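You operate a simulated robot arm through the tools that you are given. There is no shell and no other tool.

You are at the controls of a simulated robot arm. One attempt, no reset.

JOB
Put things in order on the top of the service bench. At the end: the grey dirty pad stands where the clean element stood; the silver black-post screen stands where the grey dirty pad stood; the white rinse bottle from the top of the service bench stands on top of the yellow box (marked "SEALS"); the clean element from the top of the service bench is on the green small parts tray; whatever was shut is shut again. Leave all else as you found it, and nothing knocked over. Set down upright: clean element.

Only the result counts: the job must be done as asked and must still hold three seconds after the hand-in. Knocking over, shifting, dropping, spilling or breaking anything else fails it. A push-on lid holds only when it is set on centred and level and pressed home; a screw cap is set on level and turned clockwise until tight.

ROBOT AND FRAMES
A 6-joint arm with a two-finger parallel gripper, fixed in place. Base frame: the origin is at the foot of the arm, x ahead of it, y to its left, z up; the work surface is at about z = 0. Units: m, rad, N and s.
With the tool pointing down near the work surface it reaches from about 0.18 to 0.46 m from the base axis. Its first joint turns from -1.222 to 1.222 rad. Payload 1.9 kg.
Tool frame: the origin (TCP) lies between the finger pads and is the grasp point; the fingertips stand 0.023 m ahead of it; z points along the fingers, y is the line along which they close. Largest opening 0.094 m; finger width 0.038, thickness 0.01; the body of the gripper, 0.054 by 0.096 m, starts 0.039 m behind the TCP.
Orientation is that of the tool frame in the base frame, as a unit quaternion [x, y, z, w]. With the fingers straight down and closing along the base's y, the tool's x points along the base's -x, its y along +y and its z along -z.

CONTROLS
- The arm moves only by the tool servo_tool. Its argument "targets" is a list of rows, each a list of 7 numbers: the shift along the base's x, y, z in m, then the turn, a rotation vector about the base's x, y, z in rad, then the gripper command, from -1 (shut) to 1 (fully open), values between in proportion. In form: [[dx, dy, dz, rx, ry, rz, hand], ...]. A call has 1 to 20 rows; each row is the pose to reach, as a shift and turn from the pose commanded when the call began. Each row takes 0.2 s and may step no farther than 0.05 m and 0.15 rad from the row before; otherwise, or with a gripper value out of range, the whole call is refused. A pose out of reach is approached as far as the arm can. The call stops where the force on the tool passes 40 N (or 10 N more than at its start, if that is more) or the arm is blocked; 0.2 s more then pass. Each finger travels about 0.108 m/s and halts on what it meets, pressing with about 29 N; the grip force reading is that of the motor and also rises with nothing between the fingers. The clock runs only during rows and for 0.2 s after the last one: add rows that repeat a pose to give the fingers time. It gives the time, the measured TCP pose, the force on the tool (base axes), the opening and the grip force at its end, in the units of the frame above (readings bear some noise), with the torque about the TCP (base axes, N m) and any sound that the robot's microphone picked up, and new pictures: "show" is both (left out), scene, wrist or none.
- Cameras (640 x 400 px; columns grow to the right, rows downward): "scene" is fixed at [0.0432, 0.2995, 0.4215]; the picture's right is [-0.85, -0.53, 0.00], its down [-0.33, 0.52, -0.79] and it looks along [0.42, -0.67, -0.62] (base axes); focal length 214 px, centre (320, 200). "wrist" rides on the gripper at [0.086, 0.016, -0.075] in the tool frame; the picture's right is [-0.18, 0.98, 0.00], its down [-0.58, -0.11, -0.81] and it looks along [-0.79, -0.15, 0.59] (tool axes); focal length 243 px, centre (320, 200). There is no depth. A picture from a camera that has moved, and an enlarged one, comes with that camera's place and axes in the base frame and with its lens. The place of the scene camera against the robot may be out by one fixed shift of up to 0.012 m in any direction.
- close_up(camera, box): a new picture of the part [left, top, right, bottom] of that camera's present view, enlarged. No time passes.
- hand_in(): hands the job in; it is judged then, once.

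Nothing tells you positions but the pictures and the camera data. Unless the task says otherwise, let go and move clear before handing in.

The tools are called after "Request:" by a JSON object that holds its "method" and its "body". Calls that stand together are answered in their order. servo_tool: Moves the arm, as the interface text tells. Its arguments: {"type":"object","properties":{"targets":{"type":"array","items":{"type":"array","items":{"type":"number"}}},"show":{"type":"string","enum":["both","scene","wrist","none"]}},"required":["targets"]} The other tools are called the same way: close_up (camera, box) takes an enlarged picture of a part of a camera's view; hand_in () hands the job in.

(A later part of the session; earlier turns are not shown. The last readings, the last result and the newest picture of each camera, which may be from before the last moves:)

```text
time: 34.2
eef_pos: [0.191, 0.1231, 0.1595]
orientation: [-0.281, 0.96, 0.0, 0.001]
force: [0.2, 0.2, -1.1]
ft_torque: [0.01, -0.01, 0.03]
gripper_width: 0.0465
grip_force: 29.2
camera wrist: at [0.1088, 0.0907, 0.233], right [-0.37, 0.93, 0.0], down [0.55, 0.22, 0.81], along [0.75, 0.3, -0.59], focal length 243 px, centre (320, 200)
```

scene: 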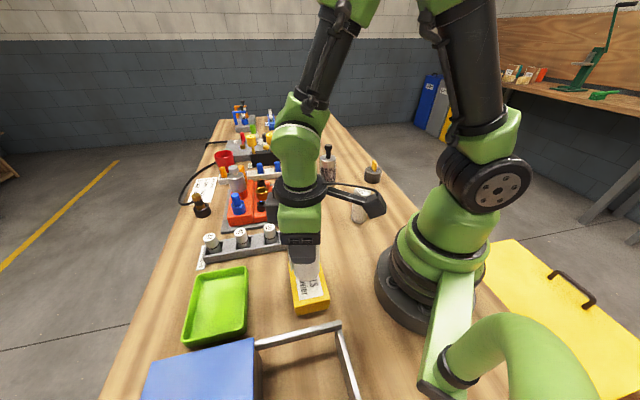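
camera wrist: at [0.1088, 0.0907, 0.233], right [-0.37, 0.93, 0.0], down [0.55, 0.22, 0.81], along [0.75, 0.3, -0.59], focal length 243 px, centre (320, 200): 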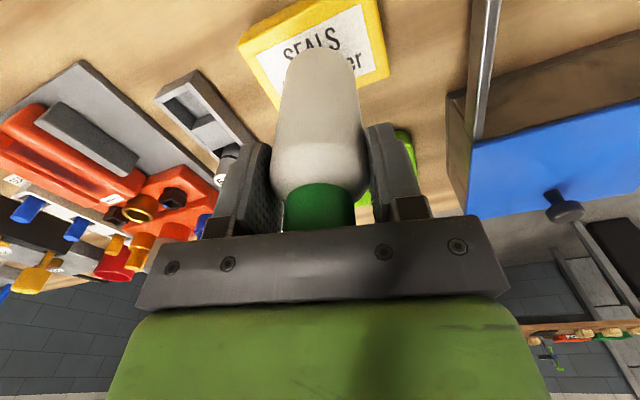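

The bottle is held above the box. I'll check the alignment before lowering it.

Request:
{"method": "close_up", "body": {"camera": "scene", "box": [250, 220, 370, 330]}}

Request:
{"method": "close_up", "body": {"camera": "wrist", "box": [220, 0, 420, 120]}}

```text
3.64 times, centred on (310, 275) of scene
camera zoom: at [0.0432, 0.2995, 0.4215], right [-0.85, -0.53, 0.0], down [-0.33, 0.52, -0.79], along [0.42, -0.67, -0.62], focal length 780 px, centre (356, -73)
```

zoom: 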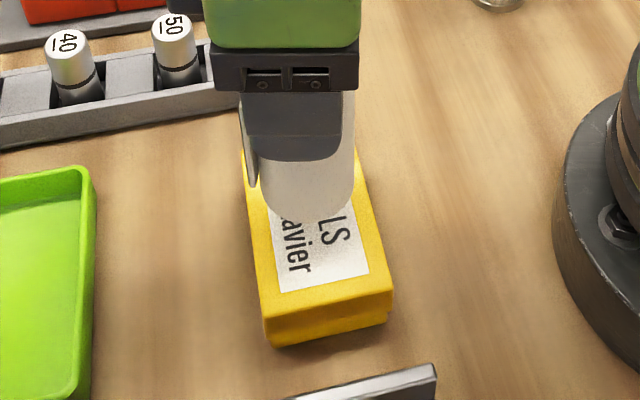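

```text
3.20 times, centred on (320, 60) of wrist
camera zoom: at [0.1088, 0.0907, 0.233], right [-0.37, 0.93, 0.0], down [0.55, 0.22, 0.81], along [0.75, 0.3, -0.59], focal length 776 px, centre (320, 648)
```

zoom: 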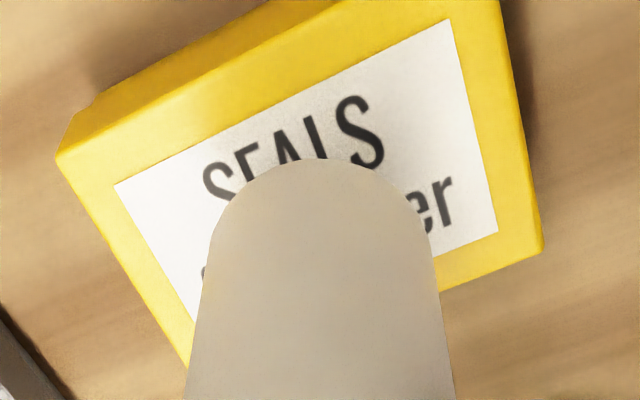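

Request:
{"method": "servo_tool", "body": {"targets": [[0.0005, -0.0005, -0.005, 0, 0, 0, -1], [0.0008, -0.001, -0.015, 0, 0, 0, -1], [0.0008, -0.001, -0.025, 0, 0, 0, -1], [0.0008, -0.001, -0.032, 0, 0, 0, -1], [0.0008, -0.001, -0.035, 0, 0, 0, -1], [0.0008, -0.001, -0.0365, 0, 0, 0, -1], [0.0008, -0.001, -0.0365, 0, 0, 0, -1]], "show": "scene"}}

```text
time: 35.4
eef_pos: [0.1926, 0.1215, 0.1248]
orientation: [-0.28, 0.96, 0.001, 0.003]
force: [-2.4, -1.9, 17.7]
ft_torque: [-0.15, 0.12, 0.0]
gripper_width: 0.0466
grip_force: 29.4
stopped in row 6: the force on the tool passed its limit at 52 N (the readings are from after the stop); the commanded pose is now the measured one
```

scene: 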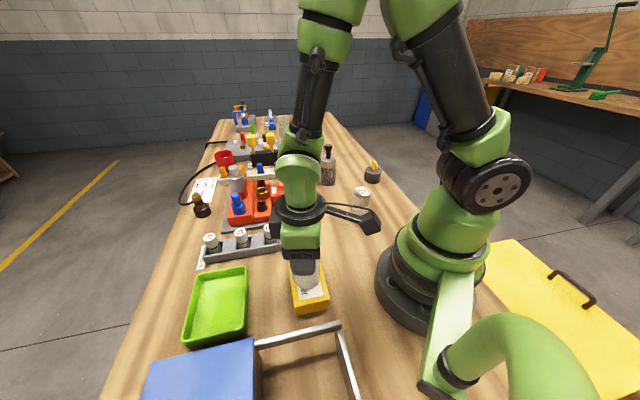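

Contact came at TCP z=0.125, so the bottle is resting on the box. I'll ease off the pressure and then open gently.

Request:
{"method": "servo_tool", "body": {"targets": [[0, 0, 0.001, 0, 0, 0, -1], [0, 0, 0.001, 0, 0, 0, -1]], "show": "none"}}

Request:
{"method": "close_up", "body": {"camera": "scene", "box": [250, 220, 370, 330]}}

```text
time: 36.0
eef_pos: [0.1925, 0.1219, 0.1266]
orientation: [-0.28, 0.96, 0.0, 0.003]
force: [-0.2, -0.4, -0.5]
ft_torque: [0.04, 0.0, 0.0]
gripper_width: 0.047
grip_force: 29.0
```

```text
3.64 times, centred on (310, 275) of scene
camera zoom: at [0.0432, 0.2995, 0.4215], right [-0.85, -0.53, 0.0], down [-0.33, 0.52, -0.79], along [0.42, -0.67, -0.62], focal length 780 px, centre (356, -73)
```

zoom: 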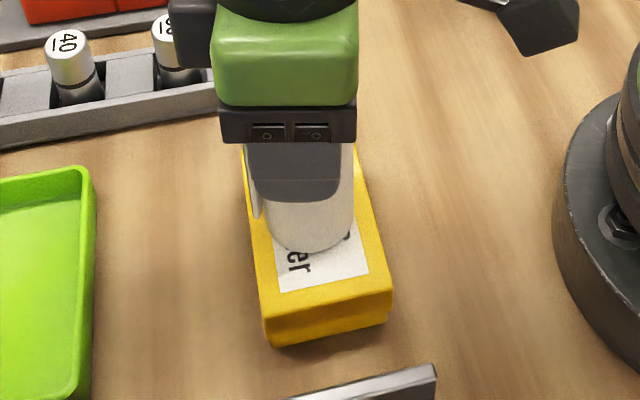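

Request:
{"method": "servo_tool", "body": {"targets": [[0, 0, -0.0005, 0, 0, 0, -1], [0, 0, -0.001, 0, 0, 0, -1]], "show": "none"}}

```text
time: 36.6
eef_pos: [0.1928, 0.1227, 0.1256]
orientation: [-0.28, 0.96, 0.001, 0.002]
force: [-0.3, -5.5, 22.3]
ft_torque: [-0.4, -0.03, -0.02]
gripper_width: 0.0467
grip_force: 28.5
```

Request:
{"method": "servo_tool", "body": {"targets": [[0, 0, 0.0007, 0, 0, 0, -1], [0, 0, 0.0007, 0, 0, 0, -1]], "show": "none"}}

Request:
{"method": "servo_tool", "body": {"targets": [[0, 0, 0, 0, 0, 0, -0.05], [0, 0, 0, 0, 0, 0, 0.05], [0, 0, 0, 0, 0, 0, 0.2], [0, 0, 0, 0, 0, 0, 0.5], [0, 0, 0, 0, 0, 0, 0.8], [0, 0, 0, 0, 0, 0, 1]], "show": "both"}}

```text
time: 37.2
eef_pos: [0.1916, 0.123, 0.1257]
orientation: [-0.28, 0.96, 0.0, 0.003]
force: [1.1, 0.5, 1.7]
ft_torque: [0.1, -0.15, 0.02]
gripper_width: 0.0466
grip_force: 28.8
```

```text
time: 38.6
eef_pos: [0.1921, 0.1223, 0.1254]
orientation: [-0.28, 0.96, 0.0, 0.003]
force: [-1.5, 0.6, 5.3]
ft_torque: [0.01, -0.04, 0.03]
gripper_width: 0.094
grip_force: 0.1
camera wrist: at [0.1101, 0.0901, 0.1999], right [-0.37, 0.93, 0.0], down [0.55, 0.22, 0.81], along [0.75, 0.3, -0.59], focal length 243 px, centre (320, 200)
```

scene: 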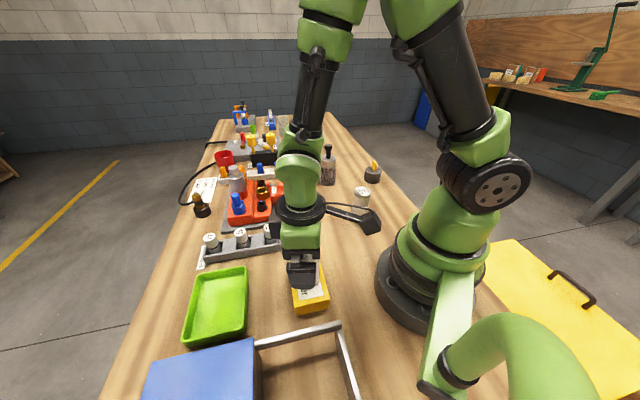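
wrist: 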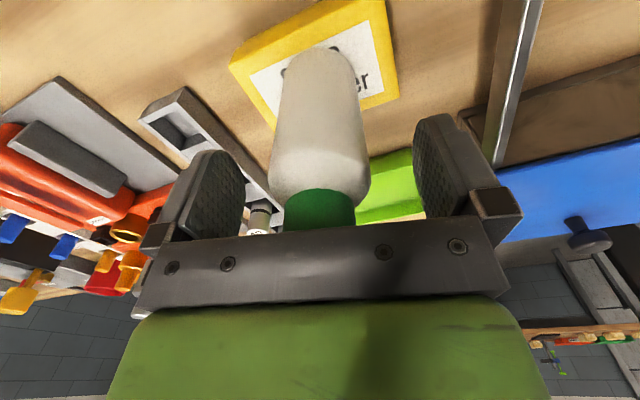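

The fingers are open and the bottle stands on the box. I'll retreat straight up.

Request:
{"method": "servo_tool", "body": {"targets": [[0, 0, 0.003, 0, 0, 0, 1], [0, 0, 0.012, 0, 0, 0, 1], [0, 0, 0.03, 0, 0, 0, 1], [0, 0, 0.05, 0, 0, 0, 1], [0, 0, 0.075, 0, 0, 0, 1], [0, 0, 0.1, 0, 0, 0, 1], [0, 0, 0.12, 0, 0, 0, 1]], "show": "both"}}

Request:
{"method": "close_up", "body": {"camera": "scene", "box": [250, 200, 370, 330]}}

```text
time: 40.2
eef_pos: [0.1922, 0.1214, 0.2469]
orientation: [-0.281, 0.96, 0.0, 0.002]
force: [0.7, 1.3, -0.5]
ft_torque: [0.02, 0.02, 0.02]
gripper_width: 0.0936
grip_force: 0.0
camera wrist: at [0.11, 0.09, 0.3204], right [-0.37, 0.93, 0.0], down [0.55, 0.22, 0.81], along [0.75, 0.3, -0.59], focal length 243 px, centre (320, 200)
```

scene: 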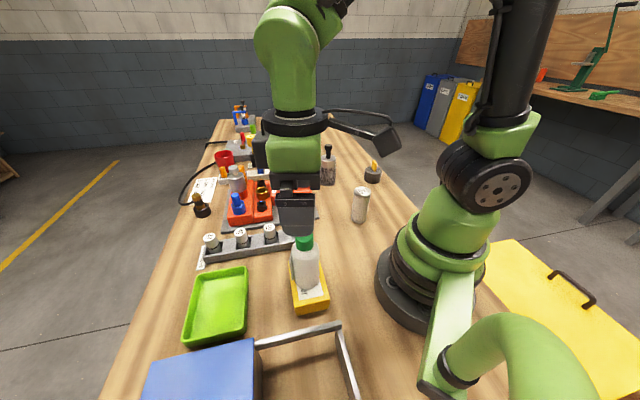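
wrist: 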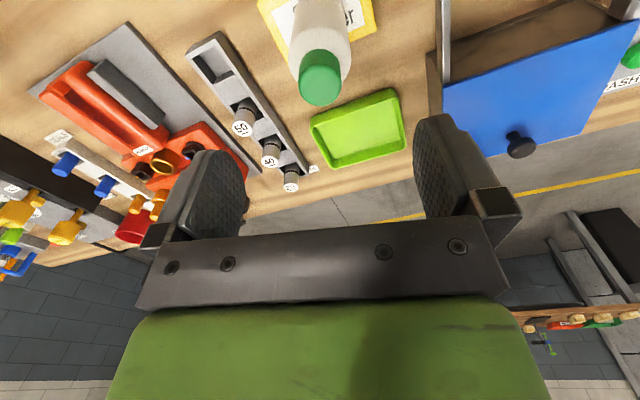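

```text
3.08 times, centred on (310, 265) of scene
camera zoom: at [0.0432, 0.2995, 0.4215], right [-0.85, -0.53, 0.0], down [-0.33, 0.52, -0.79], along [0.42, -0.67, -0.62], focal length 660 px, centre (351, 0)
```

zoom: 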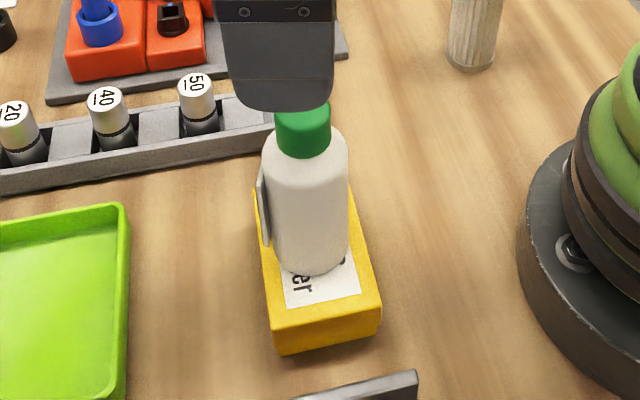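

The bottle is standing on the box. Next is the clean element, so I'll move to hover above it.

Request:
{"method": "servo_tool", "body": {"targets": [[0.004, -0.02, 0, 0, 0, -0.1, 1], [0.008, -0.045, 0, 0, 0, -0.22, 1], [0.011, -0.075, 0, 0, 0, -0.34, 1], [0.013, -0.105, 0, 0, 0, -0.46, 1], [0.013, -0.135, 0, 0, 0, -0.59, 1], [0.01, -0.165, 0, 0, 0, -0.72, 1], [0.006, -0.195, -0.015, 0, 0, -0.85, 1], [0.002, -0.22, -0.035, 0, 0, -0.97, 1], [-0.002, -0.24, -0.055, 0, 0, -1.08, 1], [-0.0045, -0.2535, -0.07, 0, 0, -1.17, 1], [-0.0045, -0.2535, -0.0755, 0, 0, -1.17, 1], [-0.0045, -0.2535, -0.0755, 0, 0, -1.17, 1]], "show": "both"}}

Request:
{"method": "close_up", "body": {"camera": "wrist", "box": [240, 0, 400, 150]}}

Request:
{"method": "close_up", "body": {"camera": "scene", "box": [310, 130, 430, 240]}}

```text
time: 42.8
eef_pos: [0.1882, -0.1303, 0.1702]
orientation: [0.296, 0.955, -0.001, 0.002]
force: [0.0, 0.0, 0.3]
ft_torque: [0.01, 0.02, 0.01]
gripper_width: 0.0941
grip_force: 0.0
camera wrist: at [0.1257, -0.068, 0.2438], right [0.71, 0.71, 0.0], down [0.41, -0.42, 0.81], along [0.57, -0.57, -0.59], focal length 243 px, centre (320, 200)
```

scene: 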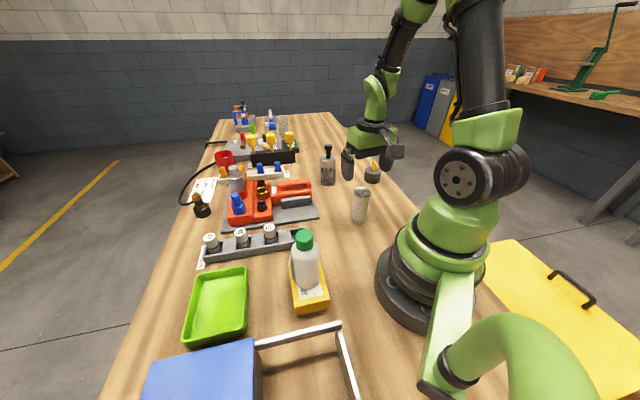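
wrist: 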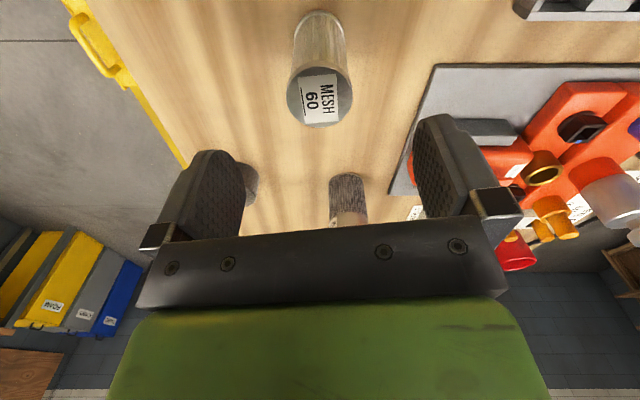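

```text
2.67 times, centred on (320, 75) of wrist
camera zoom: at [0.1257, -0.068, 0.2438], right [0.71, 0.71, 0.0], down [0.41, -0.42, 0.81], along [0.57, -0.57, -0.59], focal length 647 px, centre (320, 533)
```

zoom: 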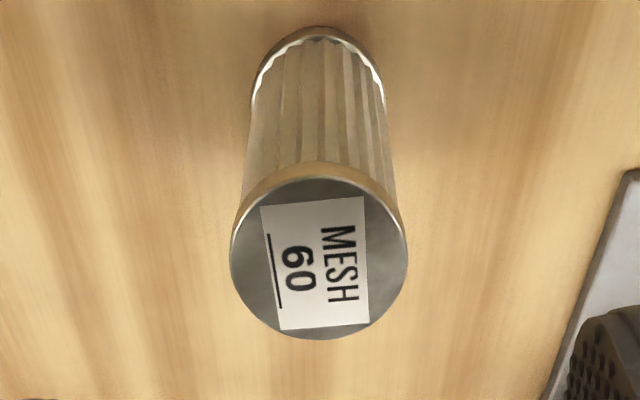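

```text
3.64 times, centred on (370, 185) of scene
camera zoom: at [0.0432, 0.2995, 0.4215], right [-0.85, -0.53, 0.0], down [-0.33, 0.52, -0.79], along [0.42, -0.67, -0.62], focal length 780 px, centre (138, 254)
```

zoom: 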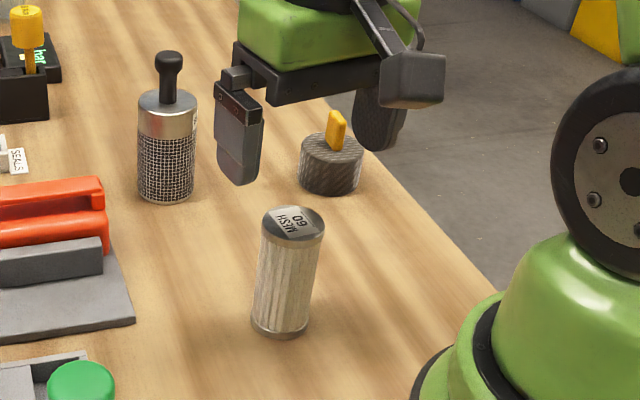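

Request:
{"method": "servo_tool", "body": {"targets": [[0.001, -0.001, -0.02, 0, 0, 0, 1], [0.002, -0.002, -0.045, 0, 0, 0, 1], [0.002, -0.002, -0.07, 0, 0, 0, 1], [0.002, -0.002, -0.09, 0, 0, 0, 1], [0.002, -0.002, -0.104, 0, 0, 0, 1], [0.002, -0.002, -0.104, 0, 0, 0, 1]], "show": "both"}}

Request:
{"method": "close_up", "body": {"camera": "wrist", "box": [140, 0, 500, 240]}}

```text
time: 44.2
eef_pos: [0.1898, -0.1331, 0.0651]
orientation: [0.296, 0.955, -0.001, 0.002]
force: [-0.1, 0.3, -0.6]
ft_torque: [0.0, -0.02, 0.0]
gripper_width: 0.094
grip_force: 0.1
camera wrist: at [0.1274, -0.0705, 0.1399], right [0.71, 0.71, 0.0], down [0.41, -0.42, 0.81], along [0.57, -0.57, -0.59], focal length 243 px, centre (320, 200)
```

scene: 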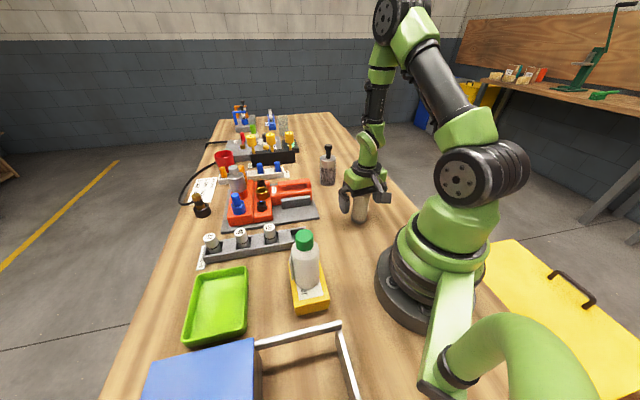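
wrist: 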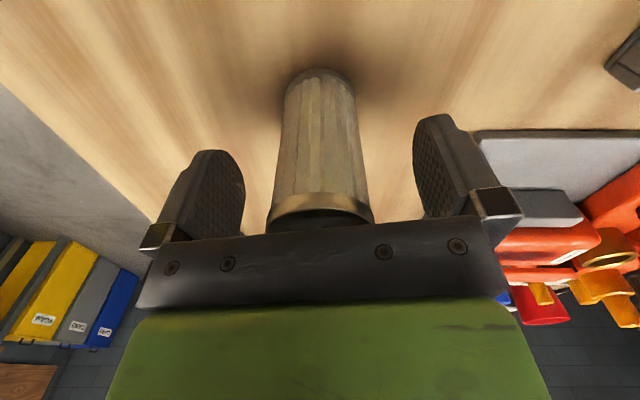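

```text
1.67 times, centred on (320, 120) of wrist
camera zoom: at [0.1274, -0.0705, 0.1399], right [0.71, 0.71, 0.0], down [0.41, -0.42, 0.81], along [0.57, -0.57, -0.59], focal length 404 px, centre (320, 333)
```

zoom: 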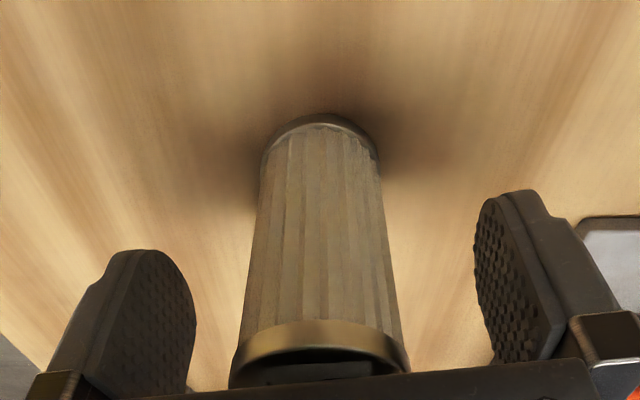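

The element is centred between the fingers, at E≈(0.190,-0.134). I'll close and lift gently.

Request:
{"method": "servo_tool", "body": {"targets": [[0, 0, 0, 0, 0, 0, 0.3], [0, 0, 0, 0, 0, 0, 0.1], [0, 0, 0, 0, 0, 0, 0], [0, 0, 0, 0, 0, 0, -0.2], [0, 0, 0, 0, 0, 0, -1], [0, 0, 0, 0, 0, 0, -1], [0, 0, 0, 0, 0, 0, -1]], "show": "wrist"}}

```text
time: 45.8
eef_pos: [0.1905, -0.1328, 0.0653]
orientation: [0.297, 0.955, -0.001, 0.002]
force: [-0.7, -0.5, 0.6]
ft_torque: [-0.02, -0.01, -0.01]
gripper_width: 0.044
grip_force: 28.6
camera wrist: at [0.1273, -0.0705, 0.1401], right [0.71, 0.71, 0.0], down [0.41, -0.42, 0.81], along [0.57, -0.57, -0.59], focal length 243 px, centre (320, 200)
```

wrist: 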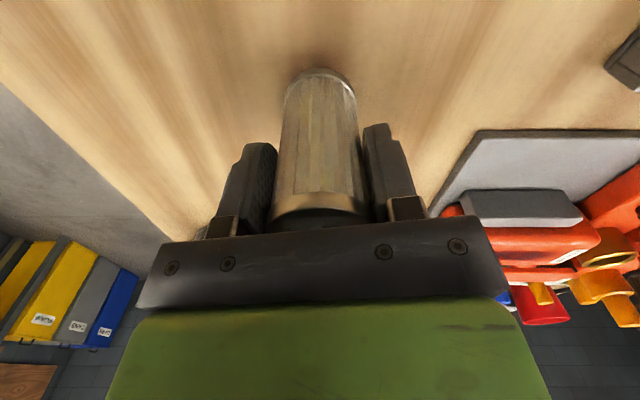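

Request:
{"method": "servo_tool", "body": {"targets": [[0, 0, 0.003, 0, 0, 0, -1], [0, 0, 0.008, 0, 0, 0, -1], [0, 0, 0.016, 0, 0, 0, -1], [0, 0, 0.028, 0, 0, 0, -1], [0, 0, 0.042, 0, 0, 0, -1], [0, 0, 0.058, 0, 0, 0, -1], [0, 0, 0.074, 0, 0, 0, -1], [0, 0, 0.09, 0, 0, 0, -1], [0, 0, 0.106, 0, 0, 0, -1], [0, 0, 0.122, 0, 0, 0, -1], [0, 0, 0.134, 0, 0, 0, -1], [0, 0, 0.141, 0, 0, 0, -1], [0, 0, 0.144, 0, 0, 0, -1], [0, 0, 0.144, 0, 0, 0, -1]], "show": "wrist"}}

```text
time: 48.8
eef_pos: [0.1905, -0.1335, 0.2111]
orientation: [0.296, 0.955, -0.001, 0.003]
force: [-1.2, -0.2, -0.3]
ft_torque: [-0.01, -0.02, -0.01]
gripper_width: 0.0439
grip_force: 28.5
camera wrist: at [0.127, -0.0699, 0.2844], right [0.71, 0.71, 0.0], down [0.41, -0.42, 0.81], along [0.57, -0.57, -0.59], focal length 243 px, centre (320, 200)
```

wrist: 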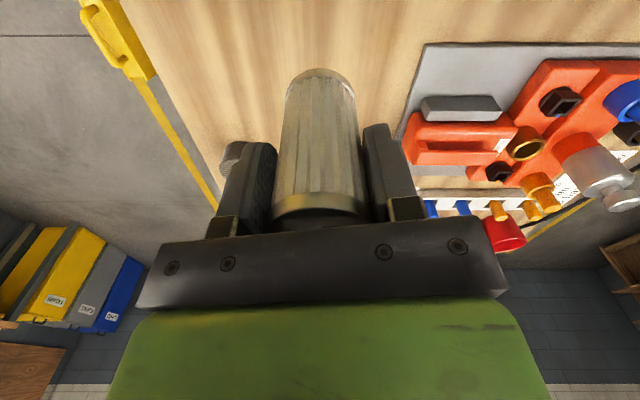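

Request:
{"method": "servo_tool", "body": {"targets": [[0.0016, 0.0031, 0, 0, 0, 0.012, -1], [0.0056, 0.0108, 0, 0, 0, 0.042, -1], [0.0112, 0.0216, 0, 0, 0, 0.084, -1], [0.0184, 0.0354, 0, 0, 0, 0.138, -1], [0.0256, 0.0493, 0, 0, 0, 0.192, -1], [0.0328, 0.0631, 0, 0, 0, 0.246, -1], [0.04, 0.077, 0, 0, 0, 0.3, -1], [0.0472, 0.0909, 0, 0, 0, 0.354, -1], [0.0544, 0.1047, 0, 0, 0, 0.408, -1], [0.0616, 0.1186, 0, 0, 0, 0.462, -1], [0.0688, 0.1324, 0, 0, 0, 0.516, -1], [0.0744, 0.1432, 0, 0, 0, 0.558, -1], [0.0784, 0.1509, 0, 0, 0, 0.588, -1], [0.08, 0.154, 0, 0, 0, 0.6, -1], [0.08, 0.154, 0, 0, 0, 0.6, -1]], "show": "none"}}

```text
time: 52.0
eef_pos: [0.2701, 0.0217, 0.2099]
orientation: [0.001, 1.0, 0.001, 0.002]
force: [-1.1, -1.7, -1.9]
ft_torque: [0.0, 0.02, -0.03]
gripper_width: 0.044
grip_force: 28.7
```

Request:
{"method": "servo_tool", "body": {"targets": [[0.0007, 0.0033, 0, 0, 0, 0.0097, -1], [0.0023, 0.0109, 0, 0, 0, 0.0323, -1], [0.0045, 0.0217, 0, 0, 0, 0.0646, -1], [0.0074, 0.0358, 0, 0, 0, 0.1066, -1], [0.0104, 0.0499, 0, 0, 0, 0.1486, -1], [0.0133, 0.064, 0, 0, 0, 0.1906, -1], [0.0162, 0.0781, 0, 0, 0, 0.2326, -1], [0.0191, 0.0922, 0, 0, 0, 0.2746, -1], [0.0221, 0.1063, 0, 0, 0, 0.3165, -1], [0.025, 0.1204, 0, 0, 0, 0.3585, -1], [0.0279, 0.1345, 0, 0, 0, 0.4005, -1], [0.0308, 0.1486, 0, 0, 0, 0.4425, -1], [0.0338, 0.1628, 0, 0, 0, 0.4845, -1], [0.0367, 0.1769, 0, 0, 0, 0.5265, -1], [0.0394, 0.1899, 0, 0, 0, 0.5653, -1], [0.0416, 0.2007, 0, 0, 0, 0.5976, -1], [0.0434, 0.2094, 0, 0, 0, 0.6234, -1], [0.0446, 0.2148, 0, 0, 0, 0.6395, -1], [0.045, 0.217, 0, 0, 0, 0.646, -1], [0.045, 0.217, 0, 0, 0, 0.646, -1]], "show": "both"}}

```text
time: 56.2
eef_pos: [0.315, 0.2381, 0.2103]
orientation: [-0.317, 0.948, 0.0, 0.002]
force: [0.4, 0.8, -1.2]
ft_torque: [0.0, -0.01, -0.02]
gripper_width: 0.0437
grip_force: 28.7
camera wrist: at [0.2356, 0.1994, 0.2844], right [-0.44, 0.9, 0.0], down [0.53, 0.26, 0.81], along [0.72, 0.36, -0.59], focal length 243 px, centre (320, 200)
```

scene: 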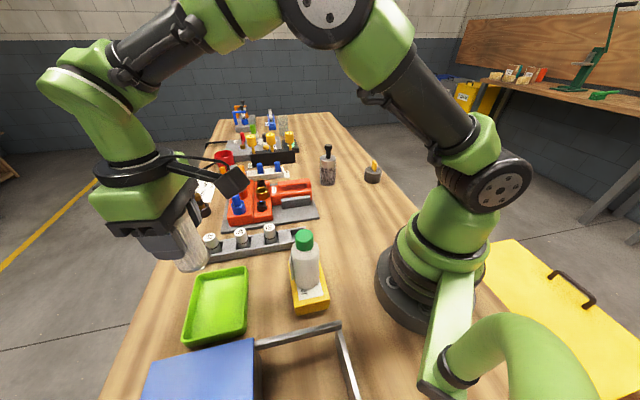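
wrist: 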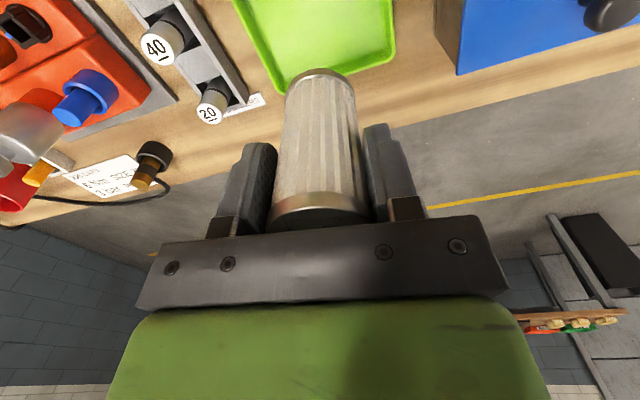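

Request:
{"method": "close_up", "body": {"camera": "wrist", "box": [220, 0, 420, 120]}}

Request:
{"method": "close_up", "body": {"camera": "scene", "box": [120, 190, 280, 360]}}

```text
3.20 times, centred on (320, 60) of wrist
camera zoom: at [0.2356, 0.1994, 0.2844], right [-0.44, 0.9, 0.0], down [0.53, 0.26, 0.81], along [0.72, 0.36, -0.59], focal length 776 px, centre (320, 648)
```

zoom: 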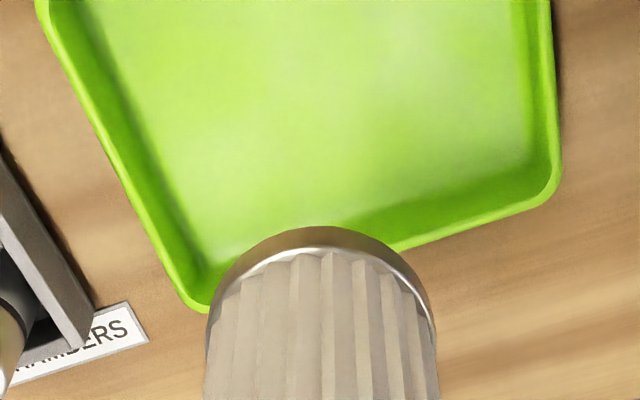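

```text
2.35 times, centred on (200, 275) of scene
camera zoom: at [0.0432, 0.2995, 0.4215], right [-0.85, -0.53, 0.0], down [-0.33, 0.52, -0.79], along [0.42, -0.67, -0.62], focal length 505 px, centre (602, 24)
```

zoom: 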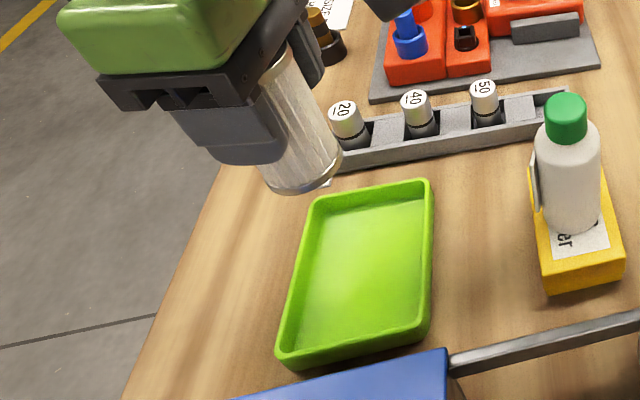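

The tray is centred under the element. I'll lower it.

Request:
{"method": "servo_tool", "body": {"targets": [[-0.001, -0.0005, -0.004, 0, 0, 0, -1], [-0.0015, -0.001, -0.013, 0, 0, 0, -1], [-0.0015, -0.001, -0.026, 0, 0, 0, -1], [-0.0015, -0.001, -0.041, 0, 0, 0, -1], [-0.0015, -0.001, -0.056, 0, 0, 0, -1], [-0.0015, -0.001, -0.071, 0, 0, 0, -1], [-0.0015, -0.001, -0.086, 0, 0, 0, -1], [-0.0015, -0.001, -0.1, 0, 0, 0, -1], [-0.0015, -0.001, -0.112, 0, 0, 0, -1], [-0.0015, -0.001, -0.12, 0, 0, 0, -1], [-0.0015, -0.001, -0.126, 0, 0, 0, -1], [-0.0015, -0.001, -0.129, 0, 0, 0, -1], [-0.0015, -0.001, -0.131, 0, 0, 0, -1], [-0.0015, -0.001, -0.131, 0, 0, 0, -1]], "show": "both"}}

```text
time: 59.2
eef_pos: [0.3138, 0.2362, 0.0807]
orientation: [-0.316, 0.949, 0.001, 0.003]
force: [-0.7, -0.9, -0.4]
ft_torque: [0.03, 0.01, -0.01]
gripper_width: 0.0439
grip_force: 29.0
camera wrist: at [0.234, 0.1981, 0.1533], right [-0.44, 0.9, 0.0], down [0.53, 0.26, 0.81], along [0.73, 0.36, -0.59], focal length 243 px, centre (320, 200)
```

scene: 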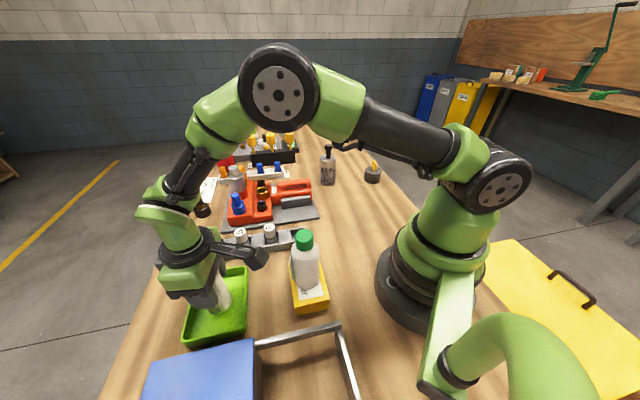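
wrist: 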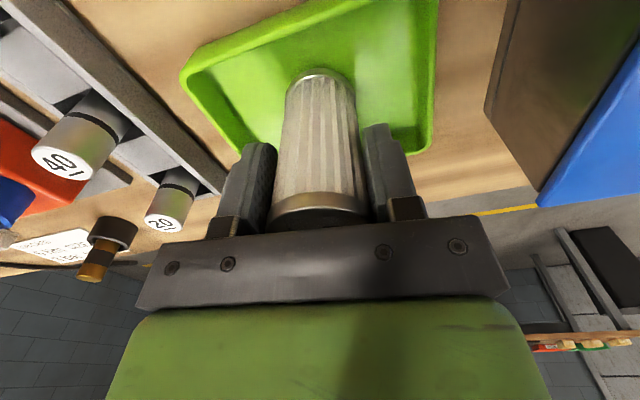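

Request:
{"method": "servo_tool", "body": {"targets": [[0, 0, -0.001, 0, 0, 0, -1], [0, 0, -0.002, 0, 0, 0, -1], [0, 0, -0.003, 0, 0, 0, -1], [0, 0, -0.004, 0, 0, 0, -1]], "show": "none"}}

```text
time: 60.2
eef_pos: [0.3142, 0.2361, 0.0746]
orientation: [-0.317, 0.949, 0.001, 0.002]
force: [0.0, 0.6, -0.8]
ft_torque: [0.0, 0.02, 0.01]
gripper_width: 0.0443
grip_force: 28.8
```

Request:
{"method": "servo_tool", "body": {"targets": [[0, 0, -0.0007, 0, 0, 0, -1], [0, 0, -0.0014, 0, 0, 0, -1], [0, 0, -0.002, 0, 0, 0, -1]], "show": "none"}}

```text
time: 61.0
eef_pos: [0.3139, 0.2362, 0.0727]
orientation: [-0.316, 0.949, 0.001, 0.003]
force: [0.1, -0.3, -0.5]
ft_torque: [-0.04, 0.02, 0.02]
gripper_width: 0.0442
grip_force: 28.9
```

Request:
{"method": "servo_tool", "body": {"targets": [[0, 0, -0.0007, 0, 0, 0, -1], [0, 0, -0.0014, 0, 0, 0, -1]], "show": "none"}}

```text
time: 61.6
eef_pos: [0.3122, 0.2355, 0.0716]
orientation: [-0.317, 0.948, 0.001, 0.002]
force: [-0.1, 0.1, -2.1]
ft_torque: [0.02, 0.02, -0.02]
gripper_width: 0.0441
grip_force: 28.9
```

Request:
{"method": "servo_tool", "body": {"targets": [[0, 0, -0.0007, 0, 0, 0, -1], [0, 0, -0.0014, 0, 0, 0, -1]], "show": "none"}}

Request:
{"method": "close_up", "body": {"camera": "scene", "box": [150, 240, 270, 360]}}

```text
time: 62.2
eef_pos: [0.3133, 0.2363, 0.0701]
orientation: [-0.316, 0.949, 0.0, 0.003]
force: [0.0, 0.2, -0.5]
ft_torque: [0.02, 0.0, -0.01]
gripper_width: 0.0441
grip_force: 29.4
```

```text
3.33 times, centred on (210, 300) of scene
camera zoom: at [0.0432, 0.2995, 0.4215], right [-0.85, -0.53, 0.0], down [-0.33, 0.52, -0.79], along [0.42, -0.67, -0.62], focal length 715 px, centre (687, -133)
```

zoom: 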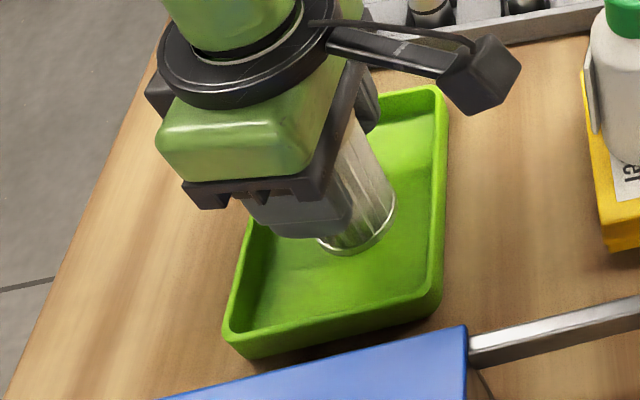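

Request:
{"method": "servo_tool", "body": {"targets": [[0, 0, -0.0006, 0, 0, 0, -1], [0, 0, -0.0012, 0, 0, 0, -1]], "show": "none"}}

```text
time: 62.8
eef_pos: [0.3131, 0.2377, 0.0697]
orientation: [-0.316, 0.949, 0.001, 0.003]
force: [-4.0, -3.6, 20.1]
ft_torque: [-0.26, 0.33, 0.07]
gripper_width: 0.044
grip_force: 29.4
```

The element has touched the tray floor. I'll ease off slightly and release.

Request:
{"method": "servo_tool", "body": {"targets": [[0, 0, 0.0006, 0, 0, 0, -1], [0, 0, 0.0006, 0, 0, 0, -1]], "show": "none"}}

Request:
{"method": "servo_tool", "body": {"targets": [[0, 0, 0, 0, 0, 0, -0.05], [0, 0, 0, 0, 0, 0, 0.05], [0, 0, 0, 0, 0, 0, 0.2], [0, 0, 0, 0, 0, 0, 0.5], [0, 0, 0, 0, 0, 0, 0.8], [0, 0, 0, 0, 0, 0, 1]], "show": "wrist"}}

```text
time: 63.4
eef_pos: [0.3135, 0.237, 0.0705]
orientation: [-0.317, 0.948, 0.001, 0.004]
force: [0.1, -0.9, 16.6]
ft_torque: [-0.07, -0.01, 0.01]
gripper_width: 0.0442
grip_force: 28.6
```

```text
time: 64.8
eef_pos: [0.3133, 0.2364, 0.07]
orientation: [-0.317, 0.949, 0.001, 0.002]
force: [0.1, 0.1, 0.5]
ft_torque: [-0.01, -0.03, -0.01]
gripper_width: 0.0944
grip_force: 0.2
camera wrist: at [0.2338, 0.1984, 0.1438], right [-0.44, 0.9, 0.0], down [0.53, 0.26, 0.81], along [0.72, 0.36, -0.59], focal length 243 px, centre (320, 200)
```

wrist: 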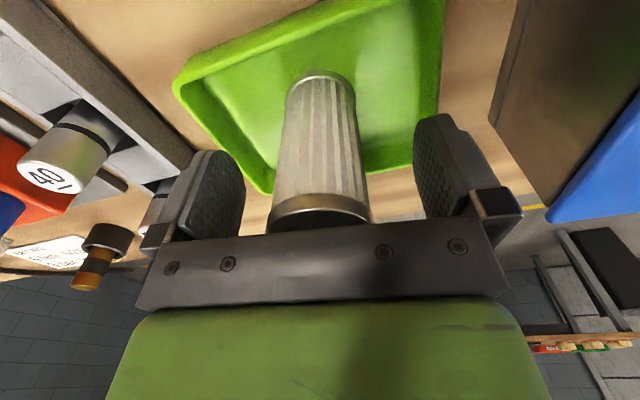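

Request:
{"method": "servo_tool", "body": {"targets": [[0, 0, 0.003, 0, 0, 0, 1], [0, 0, 0.012, 0, 0, 0, 1], [0, 0, 0.03, 0, 0, 0, 1], [0, 0, 0.055, 0, 0, 0, 1], [0, 0, 0.085, 0, 0, 0, 1], [0, 0, 0.115, 0, 0, 0, 1], [0, 0, 0.14, 0, 0, 0, 1], [0, 0, 0.15, 0, 0, 0, 1]], "show": "both"}}

Request:
{"method": "close_up", "body": {"camera": "wrist", "box": [220, 0, 420, 140]}}

```text
time: 66.6
eef_pos: [0.3141, 0.2368, 0.2201]
orientation: [-0.318, 0.948, 0.0, 0.002]
force: [0.0, -0.3, 0.2]
ft_torque: [0.03, -0.01, -0.01]
gripper_width: 0.0939
grip_force: 0.0
camera wrist: at [0.2344, 0.1982, 0.2939], right [-0.44, 0.9, 0.0], down [0.53, 0.26, 0.81], along [0.72, 0.36, -0.59], focal length 243 px, centre (320, 200)
```

scene: 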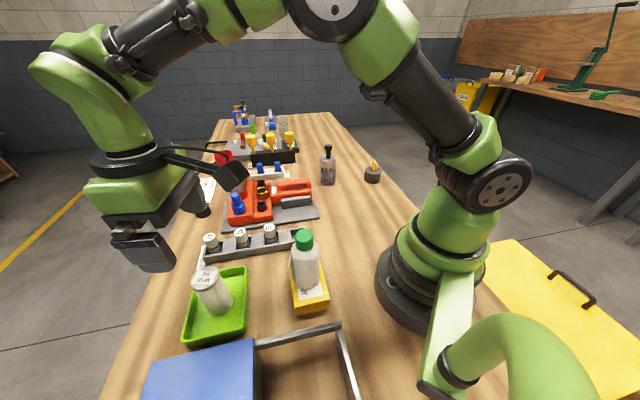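
wrist: 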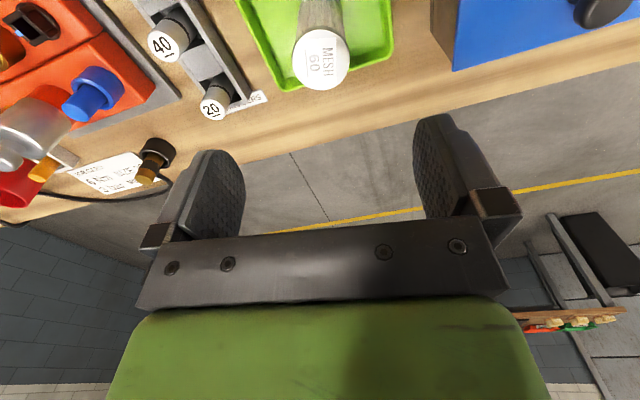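

```text
2.86 times, centred on (320, 70) of wrist
camera zoom: at [0.2344, 0.1982, 0.2939], right [-0.44, 0.9, 0.0], down [0.53, 0.26, 0.81], along [0.72, 0.36, -0.59], focal length 693 px, centre (320, 571)
```

zoom: 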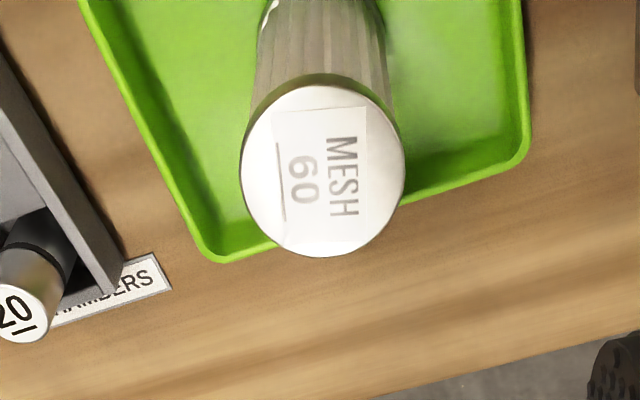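

The element is upright in the tray. Now I'll go over to the dirty pad for a close look.

Request:
{"method": "servo_tool", "body": {"targets": [[-0.002, -0.03, 0, 0, 0, -0.115, 1], [-0.004, -0.07, 0, 0, 0, -0.23, 1], [-0.006, -0.11, 0, 0, 0, -0.345, 1], [-0.008, -0.15, 0, 0, 0, -0.46, 1], [-0.01, -0.19, 0, 0, 0, -0.575, 1], [-0.012, -0.23, 0, 0, 0, -0.69, 1], [-0.014, -0.27, 0, 0, 0, -0.805, 1], [-0.016, -0.31, 0, 0, 0, -0.92, 1], [-0.022, -0.35, 0, 0, 0, -1.035, 1], [-0.035, -0.39, 0, 0, 0, -1.15, 1], [-0.05, -0.43, 0, 0, 0, -1.265, 1], [-0.064, -0.47, 0, 0, 0, -1.38, 1], [-0.078, -0.51, 0, 0, 0, -1.5, 1], [-0.0885, -0.546, 0, 0, 0, -1.631, 1], [-0.0885, -0.546, 0, 0, 0, -1.631, 1]], "show": "both"}}

Request:
{"method": "close_up", "body": {"camera": "wrist", "box": [220, 0, 420, 140]}}

Request:
{"method": "close_up", "body": {"camera": "scene", "box": [310, 120, 430, 230]}}

```text
time: 69.8
eef_pos: [0.2246, -0.3112, 0.2181]
orientation: [0.474, 0.881, -0.002, 0.002]
force: [-0.1, 0.2, -0.4]
ft_torque: [-0.01, 0.01, 0.01]
gripper_width: 0.094
grip_force: 0.1
camera wrist: at [0.1897, -0.2285, 0.2927], right [0.92, 0.39, 0.0], down [0.23, -0.54, 0.81], along [0.31, -0.75, -0.59], focal length 243 px, centre (320, 200)
```

scene: 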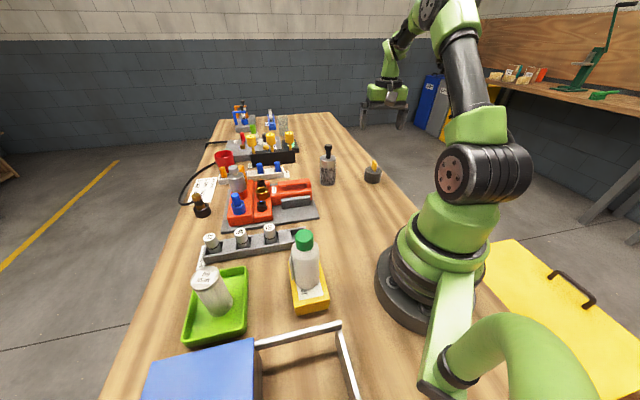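
wrist: 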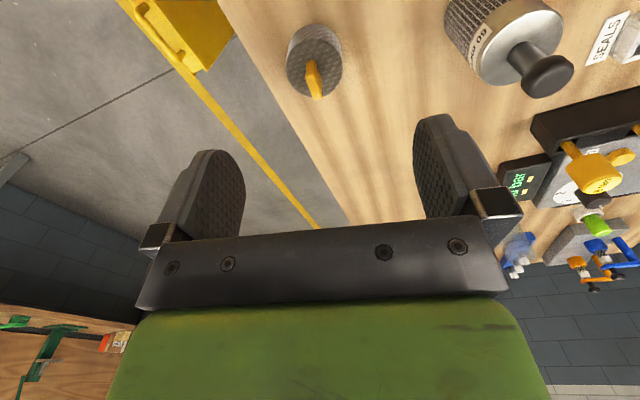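

```text
2.86 times, centred on (320, 70) of wrist
camera zoom: at [0.1897, -0.2285, 0.2927], right [0.92, 0.39, 0.0], down [0.23, -0.54, 0.81], along [0.31, -0.75, -0.59], focal length 693 px, centre (320, 571)
```

zoom: 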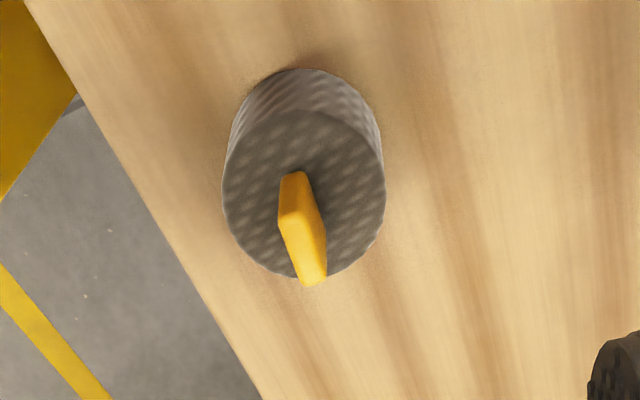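

```text
3.64 times, centred on (370, 175) of scene
camera zoom: at [0.0432, 0.2995, 0.4215], right [-0.85, -0.53, 0.0], down [-0.33, 0.52, -0.79], along [0.42, -0.67, -0.62], focal length 780 px, centre (138, 291)
```

zoom: 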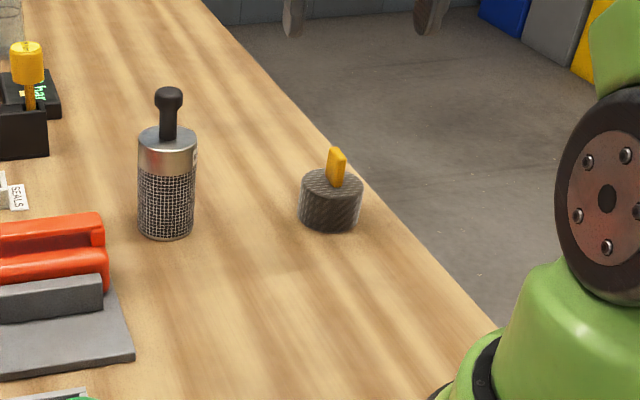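

Request:
{"method": "close_up", "body": {"camera": "wrist", "box": [280, 20, 350, 110]}}

Request:
{"method": "close_up", "body": {"camera": "scene", "box": [355, 150, 395, 190]}}

```text
4.44 times, centred on (315, 65) of wrist
camera zoom: at [0.1897, -0.2285, 0.2927], right [0.92, 0.39, 0.0], down [0.23, -0.54, 0.81], along [0.31, -0.75, -0.59], focal length 1078 px, centre (342, 800)
```

zoom: 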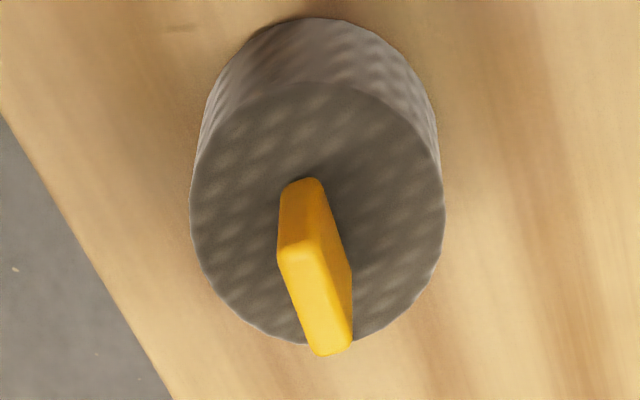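

```text
10.00 times, centred on (375, 170) of scene
camera zoom: at [0.0432, 0.2995, 0.4215], right [-0.85, -0.53, 0.0], down [-0.33, 0.52, -0.79], along [0.42, -0.67, -0.62], focal length 2145 px, centre (-230, 500)
```

zoom: 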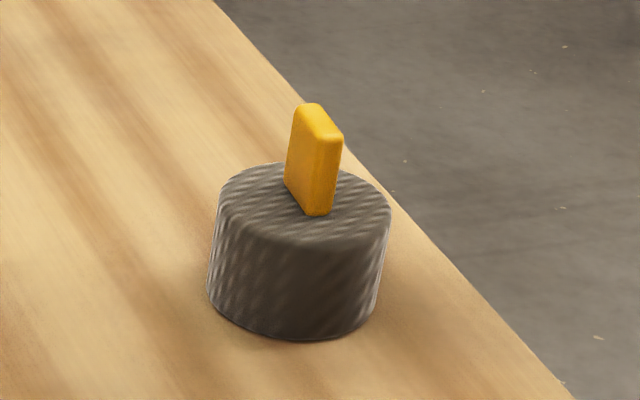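

The pad is centred near (0.232,-0.346). Its yellow tab is about 9 mm thick with its long axis at about -49°, so I'll hover above it with the fingers squared to the tab.

Request:
{"method": "servo_tool", "body": {"targets": [[0.002, -0.01, -0.02, 0, 0, 0.035, 1], [0.004, -0.02, -0.045, 0, 0, 0.07, 1], [0.006, -0.03, -0.07, 0, 0, 0.105, 1], [0.0075, -0.036, -0.09, 0, 0, 0.131, 1], [0.0075, -0.036, -0.09, 0, 0, 0.131, 1]], "show": "wrist"}}

Request:
{"method": "close_up", "body": {"camera": "wrist", "box": [260, 30, 380, 170]}}

```text
time: 71.0
eef_pos: [0.2327, -0.3464, 0.1292]
orientation: [0.415, 0.91, -0.001, 0.002]
force: [-0.7, -0.2, -1.1]
ft_torque: [-0.01, 0.04, -0.04]
gripper_width: 0.0941
grip_force: 0.1
camera wrist: at [0.1873, -0.2688, 0.2033], right [0.86, 0.51, 0.0], down [0.3, -0.51, 0.81], along [0.41, -0.7, -0.59], focal length 243 px, centre (320, 200)
```

wrist: 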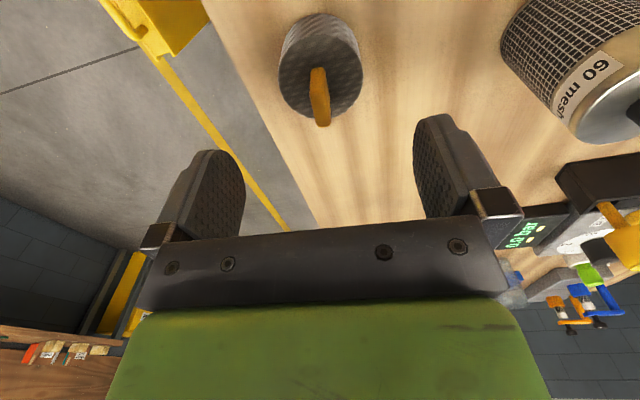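

```text
2.86 times, centred on (320, 100) of wrist
camera zoom: at [0.1873, -0.2688, 0.2033], right [0.86, 0.51, 0.0], down [0.3, -0.51, 0.81], along [0.41, -0.7, -0.59], focal length 693 px, centre (320, 486)
```

zoom: 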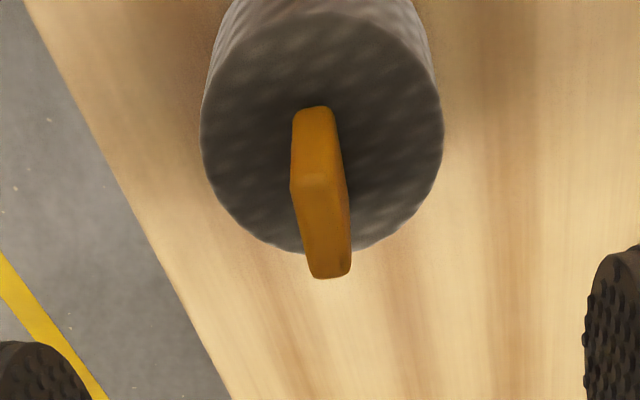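

Request:
{"method": "servo_tool", "body": {"targets": [[0.0007, 0.0004, -0.015, 0, 0, -0.025, 1], [0.0007, 0.0004, -0.03, 0, 0, -0.05, 1], [0.0007, 0.0004, -0.045, 0, 0, -0.05, 1], [0.0007, 0.0004, -0.058, 0, 0, -0.05, 1], [0.0007, 0.0004, -0.068, 0, 0, -0.05, 1], [0.0007, 0.0004, -0.068, 0, 0, -0.05, 1]], "show": "both"}}

Request:
{"method": "close_up", "body": {"camera": "wrist", "box": [220, 60, 420, 240]}}

Request:
{"method": "close_up", "body": {"camera": "scene", "box": [330, 130, 420, 210]}}

```text
time: 72.4
eef_pos: [0.2338, -0.3449, 0.0622]
orientation: [0.437, 0.899, -0.001, 0.003]
force: [0.4, -0.9, -1.0]
ft_torque: [-0.01, 0.0, 0.0]
gripper_width: 0.094
grip_force: 0.1
camera wrist: at [0.1918, -0.266, 0.1362], right [0.89, 0.46, 0.0], down [0.27, -0.52, 0.81], along [0.37, -0.72, -0.59], focal length 243 px, centre (320, 200)
```

scene: 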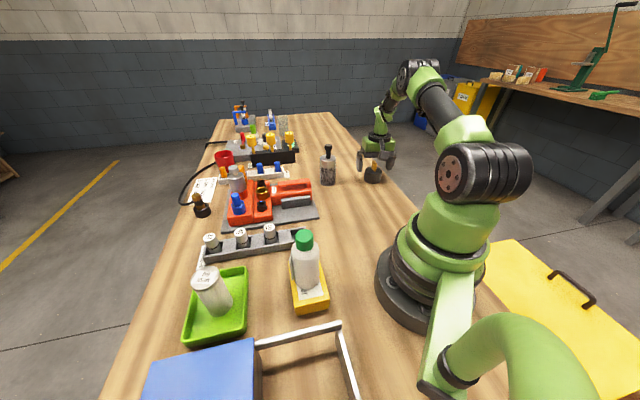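
wrist: 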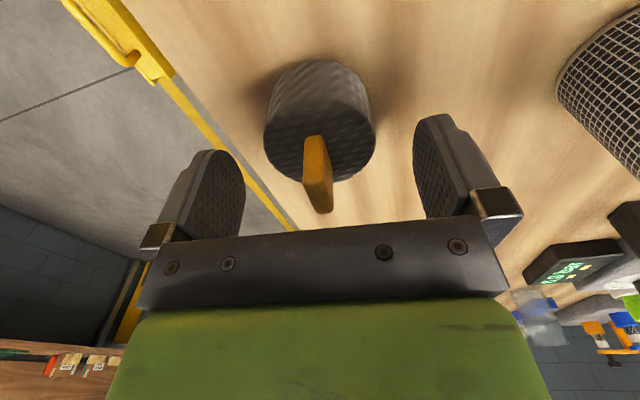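

```text
2.22 times, centred on (320, 150) of wrist
camera zoom: at [0.1918, -0.266, 0.1362], right [0.89, 0.46, 0.0], down [0.27, -0.52, 0.81], along [0.37, -0.72, -0.59], focal length 539 px, centre (320, 311)
```

zoom: 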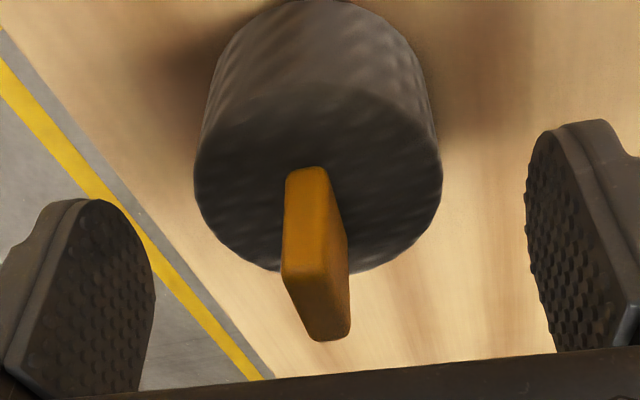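

```text
5.00 times, centred on (375, 170) of scene
camera zoom: at [0.0432, 0.2995, 0.4215], right [-0.85, -0.53, 0.0], down [-0.33, 0.52, -0.79], along [0.42, -0.67, -0.62], focal length 1072 px, centre (45, 350)
```

zoom: 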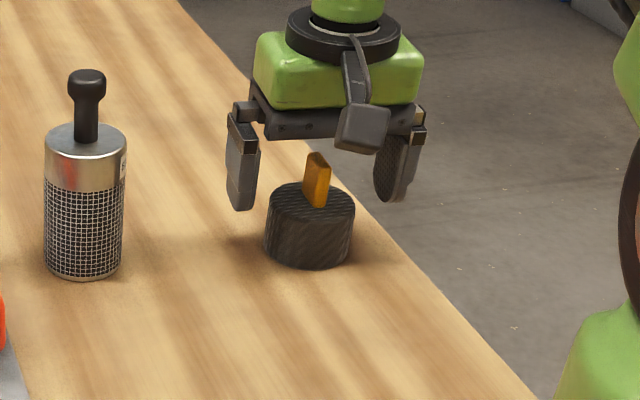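

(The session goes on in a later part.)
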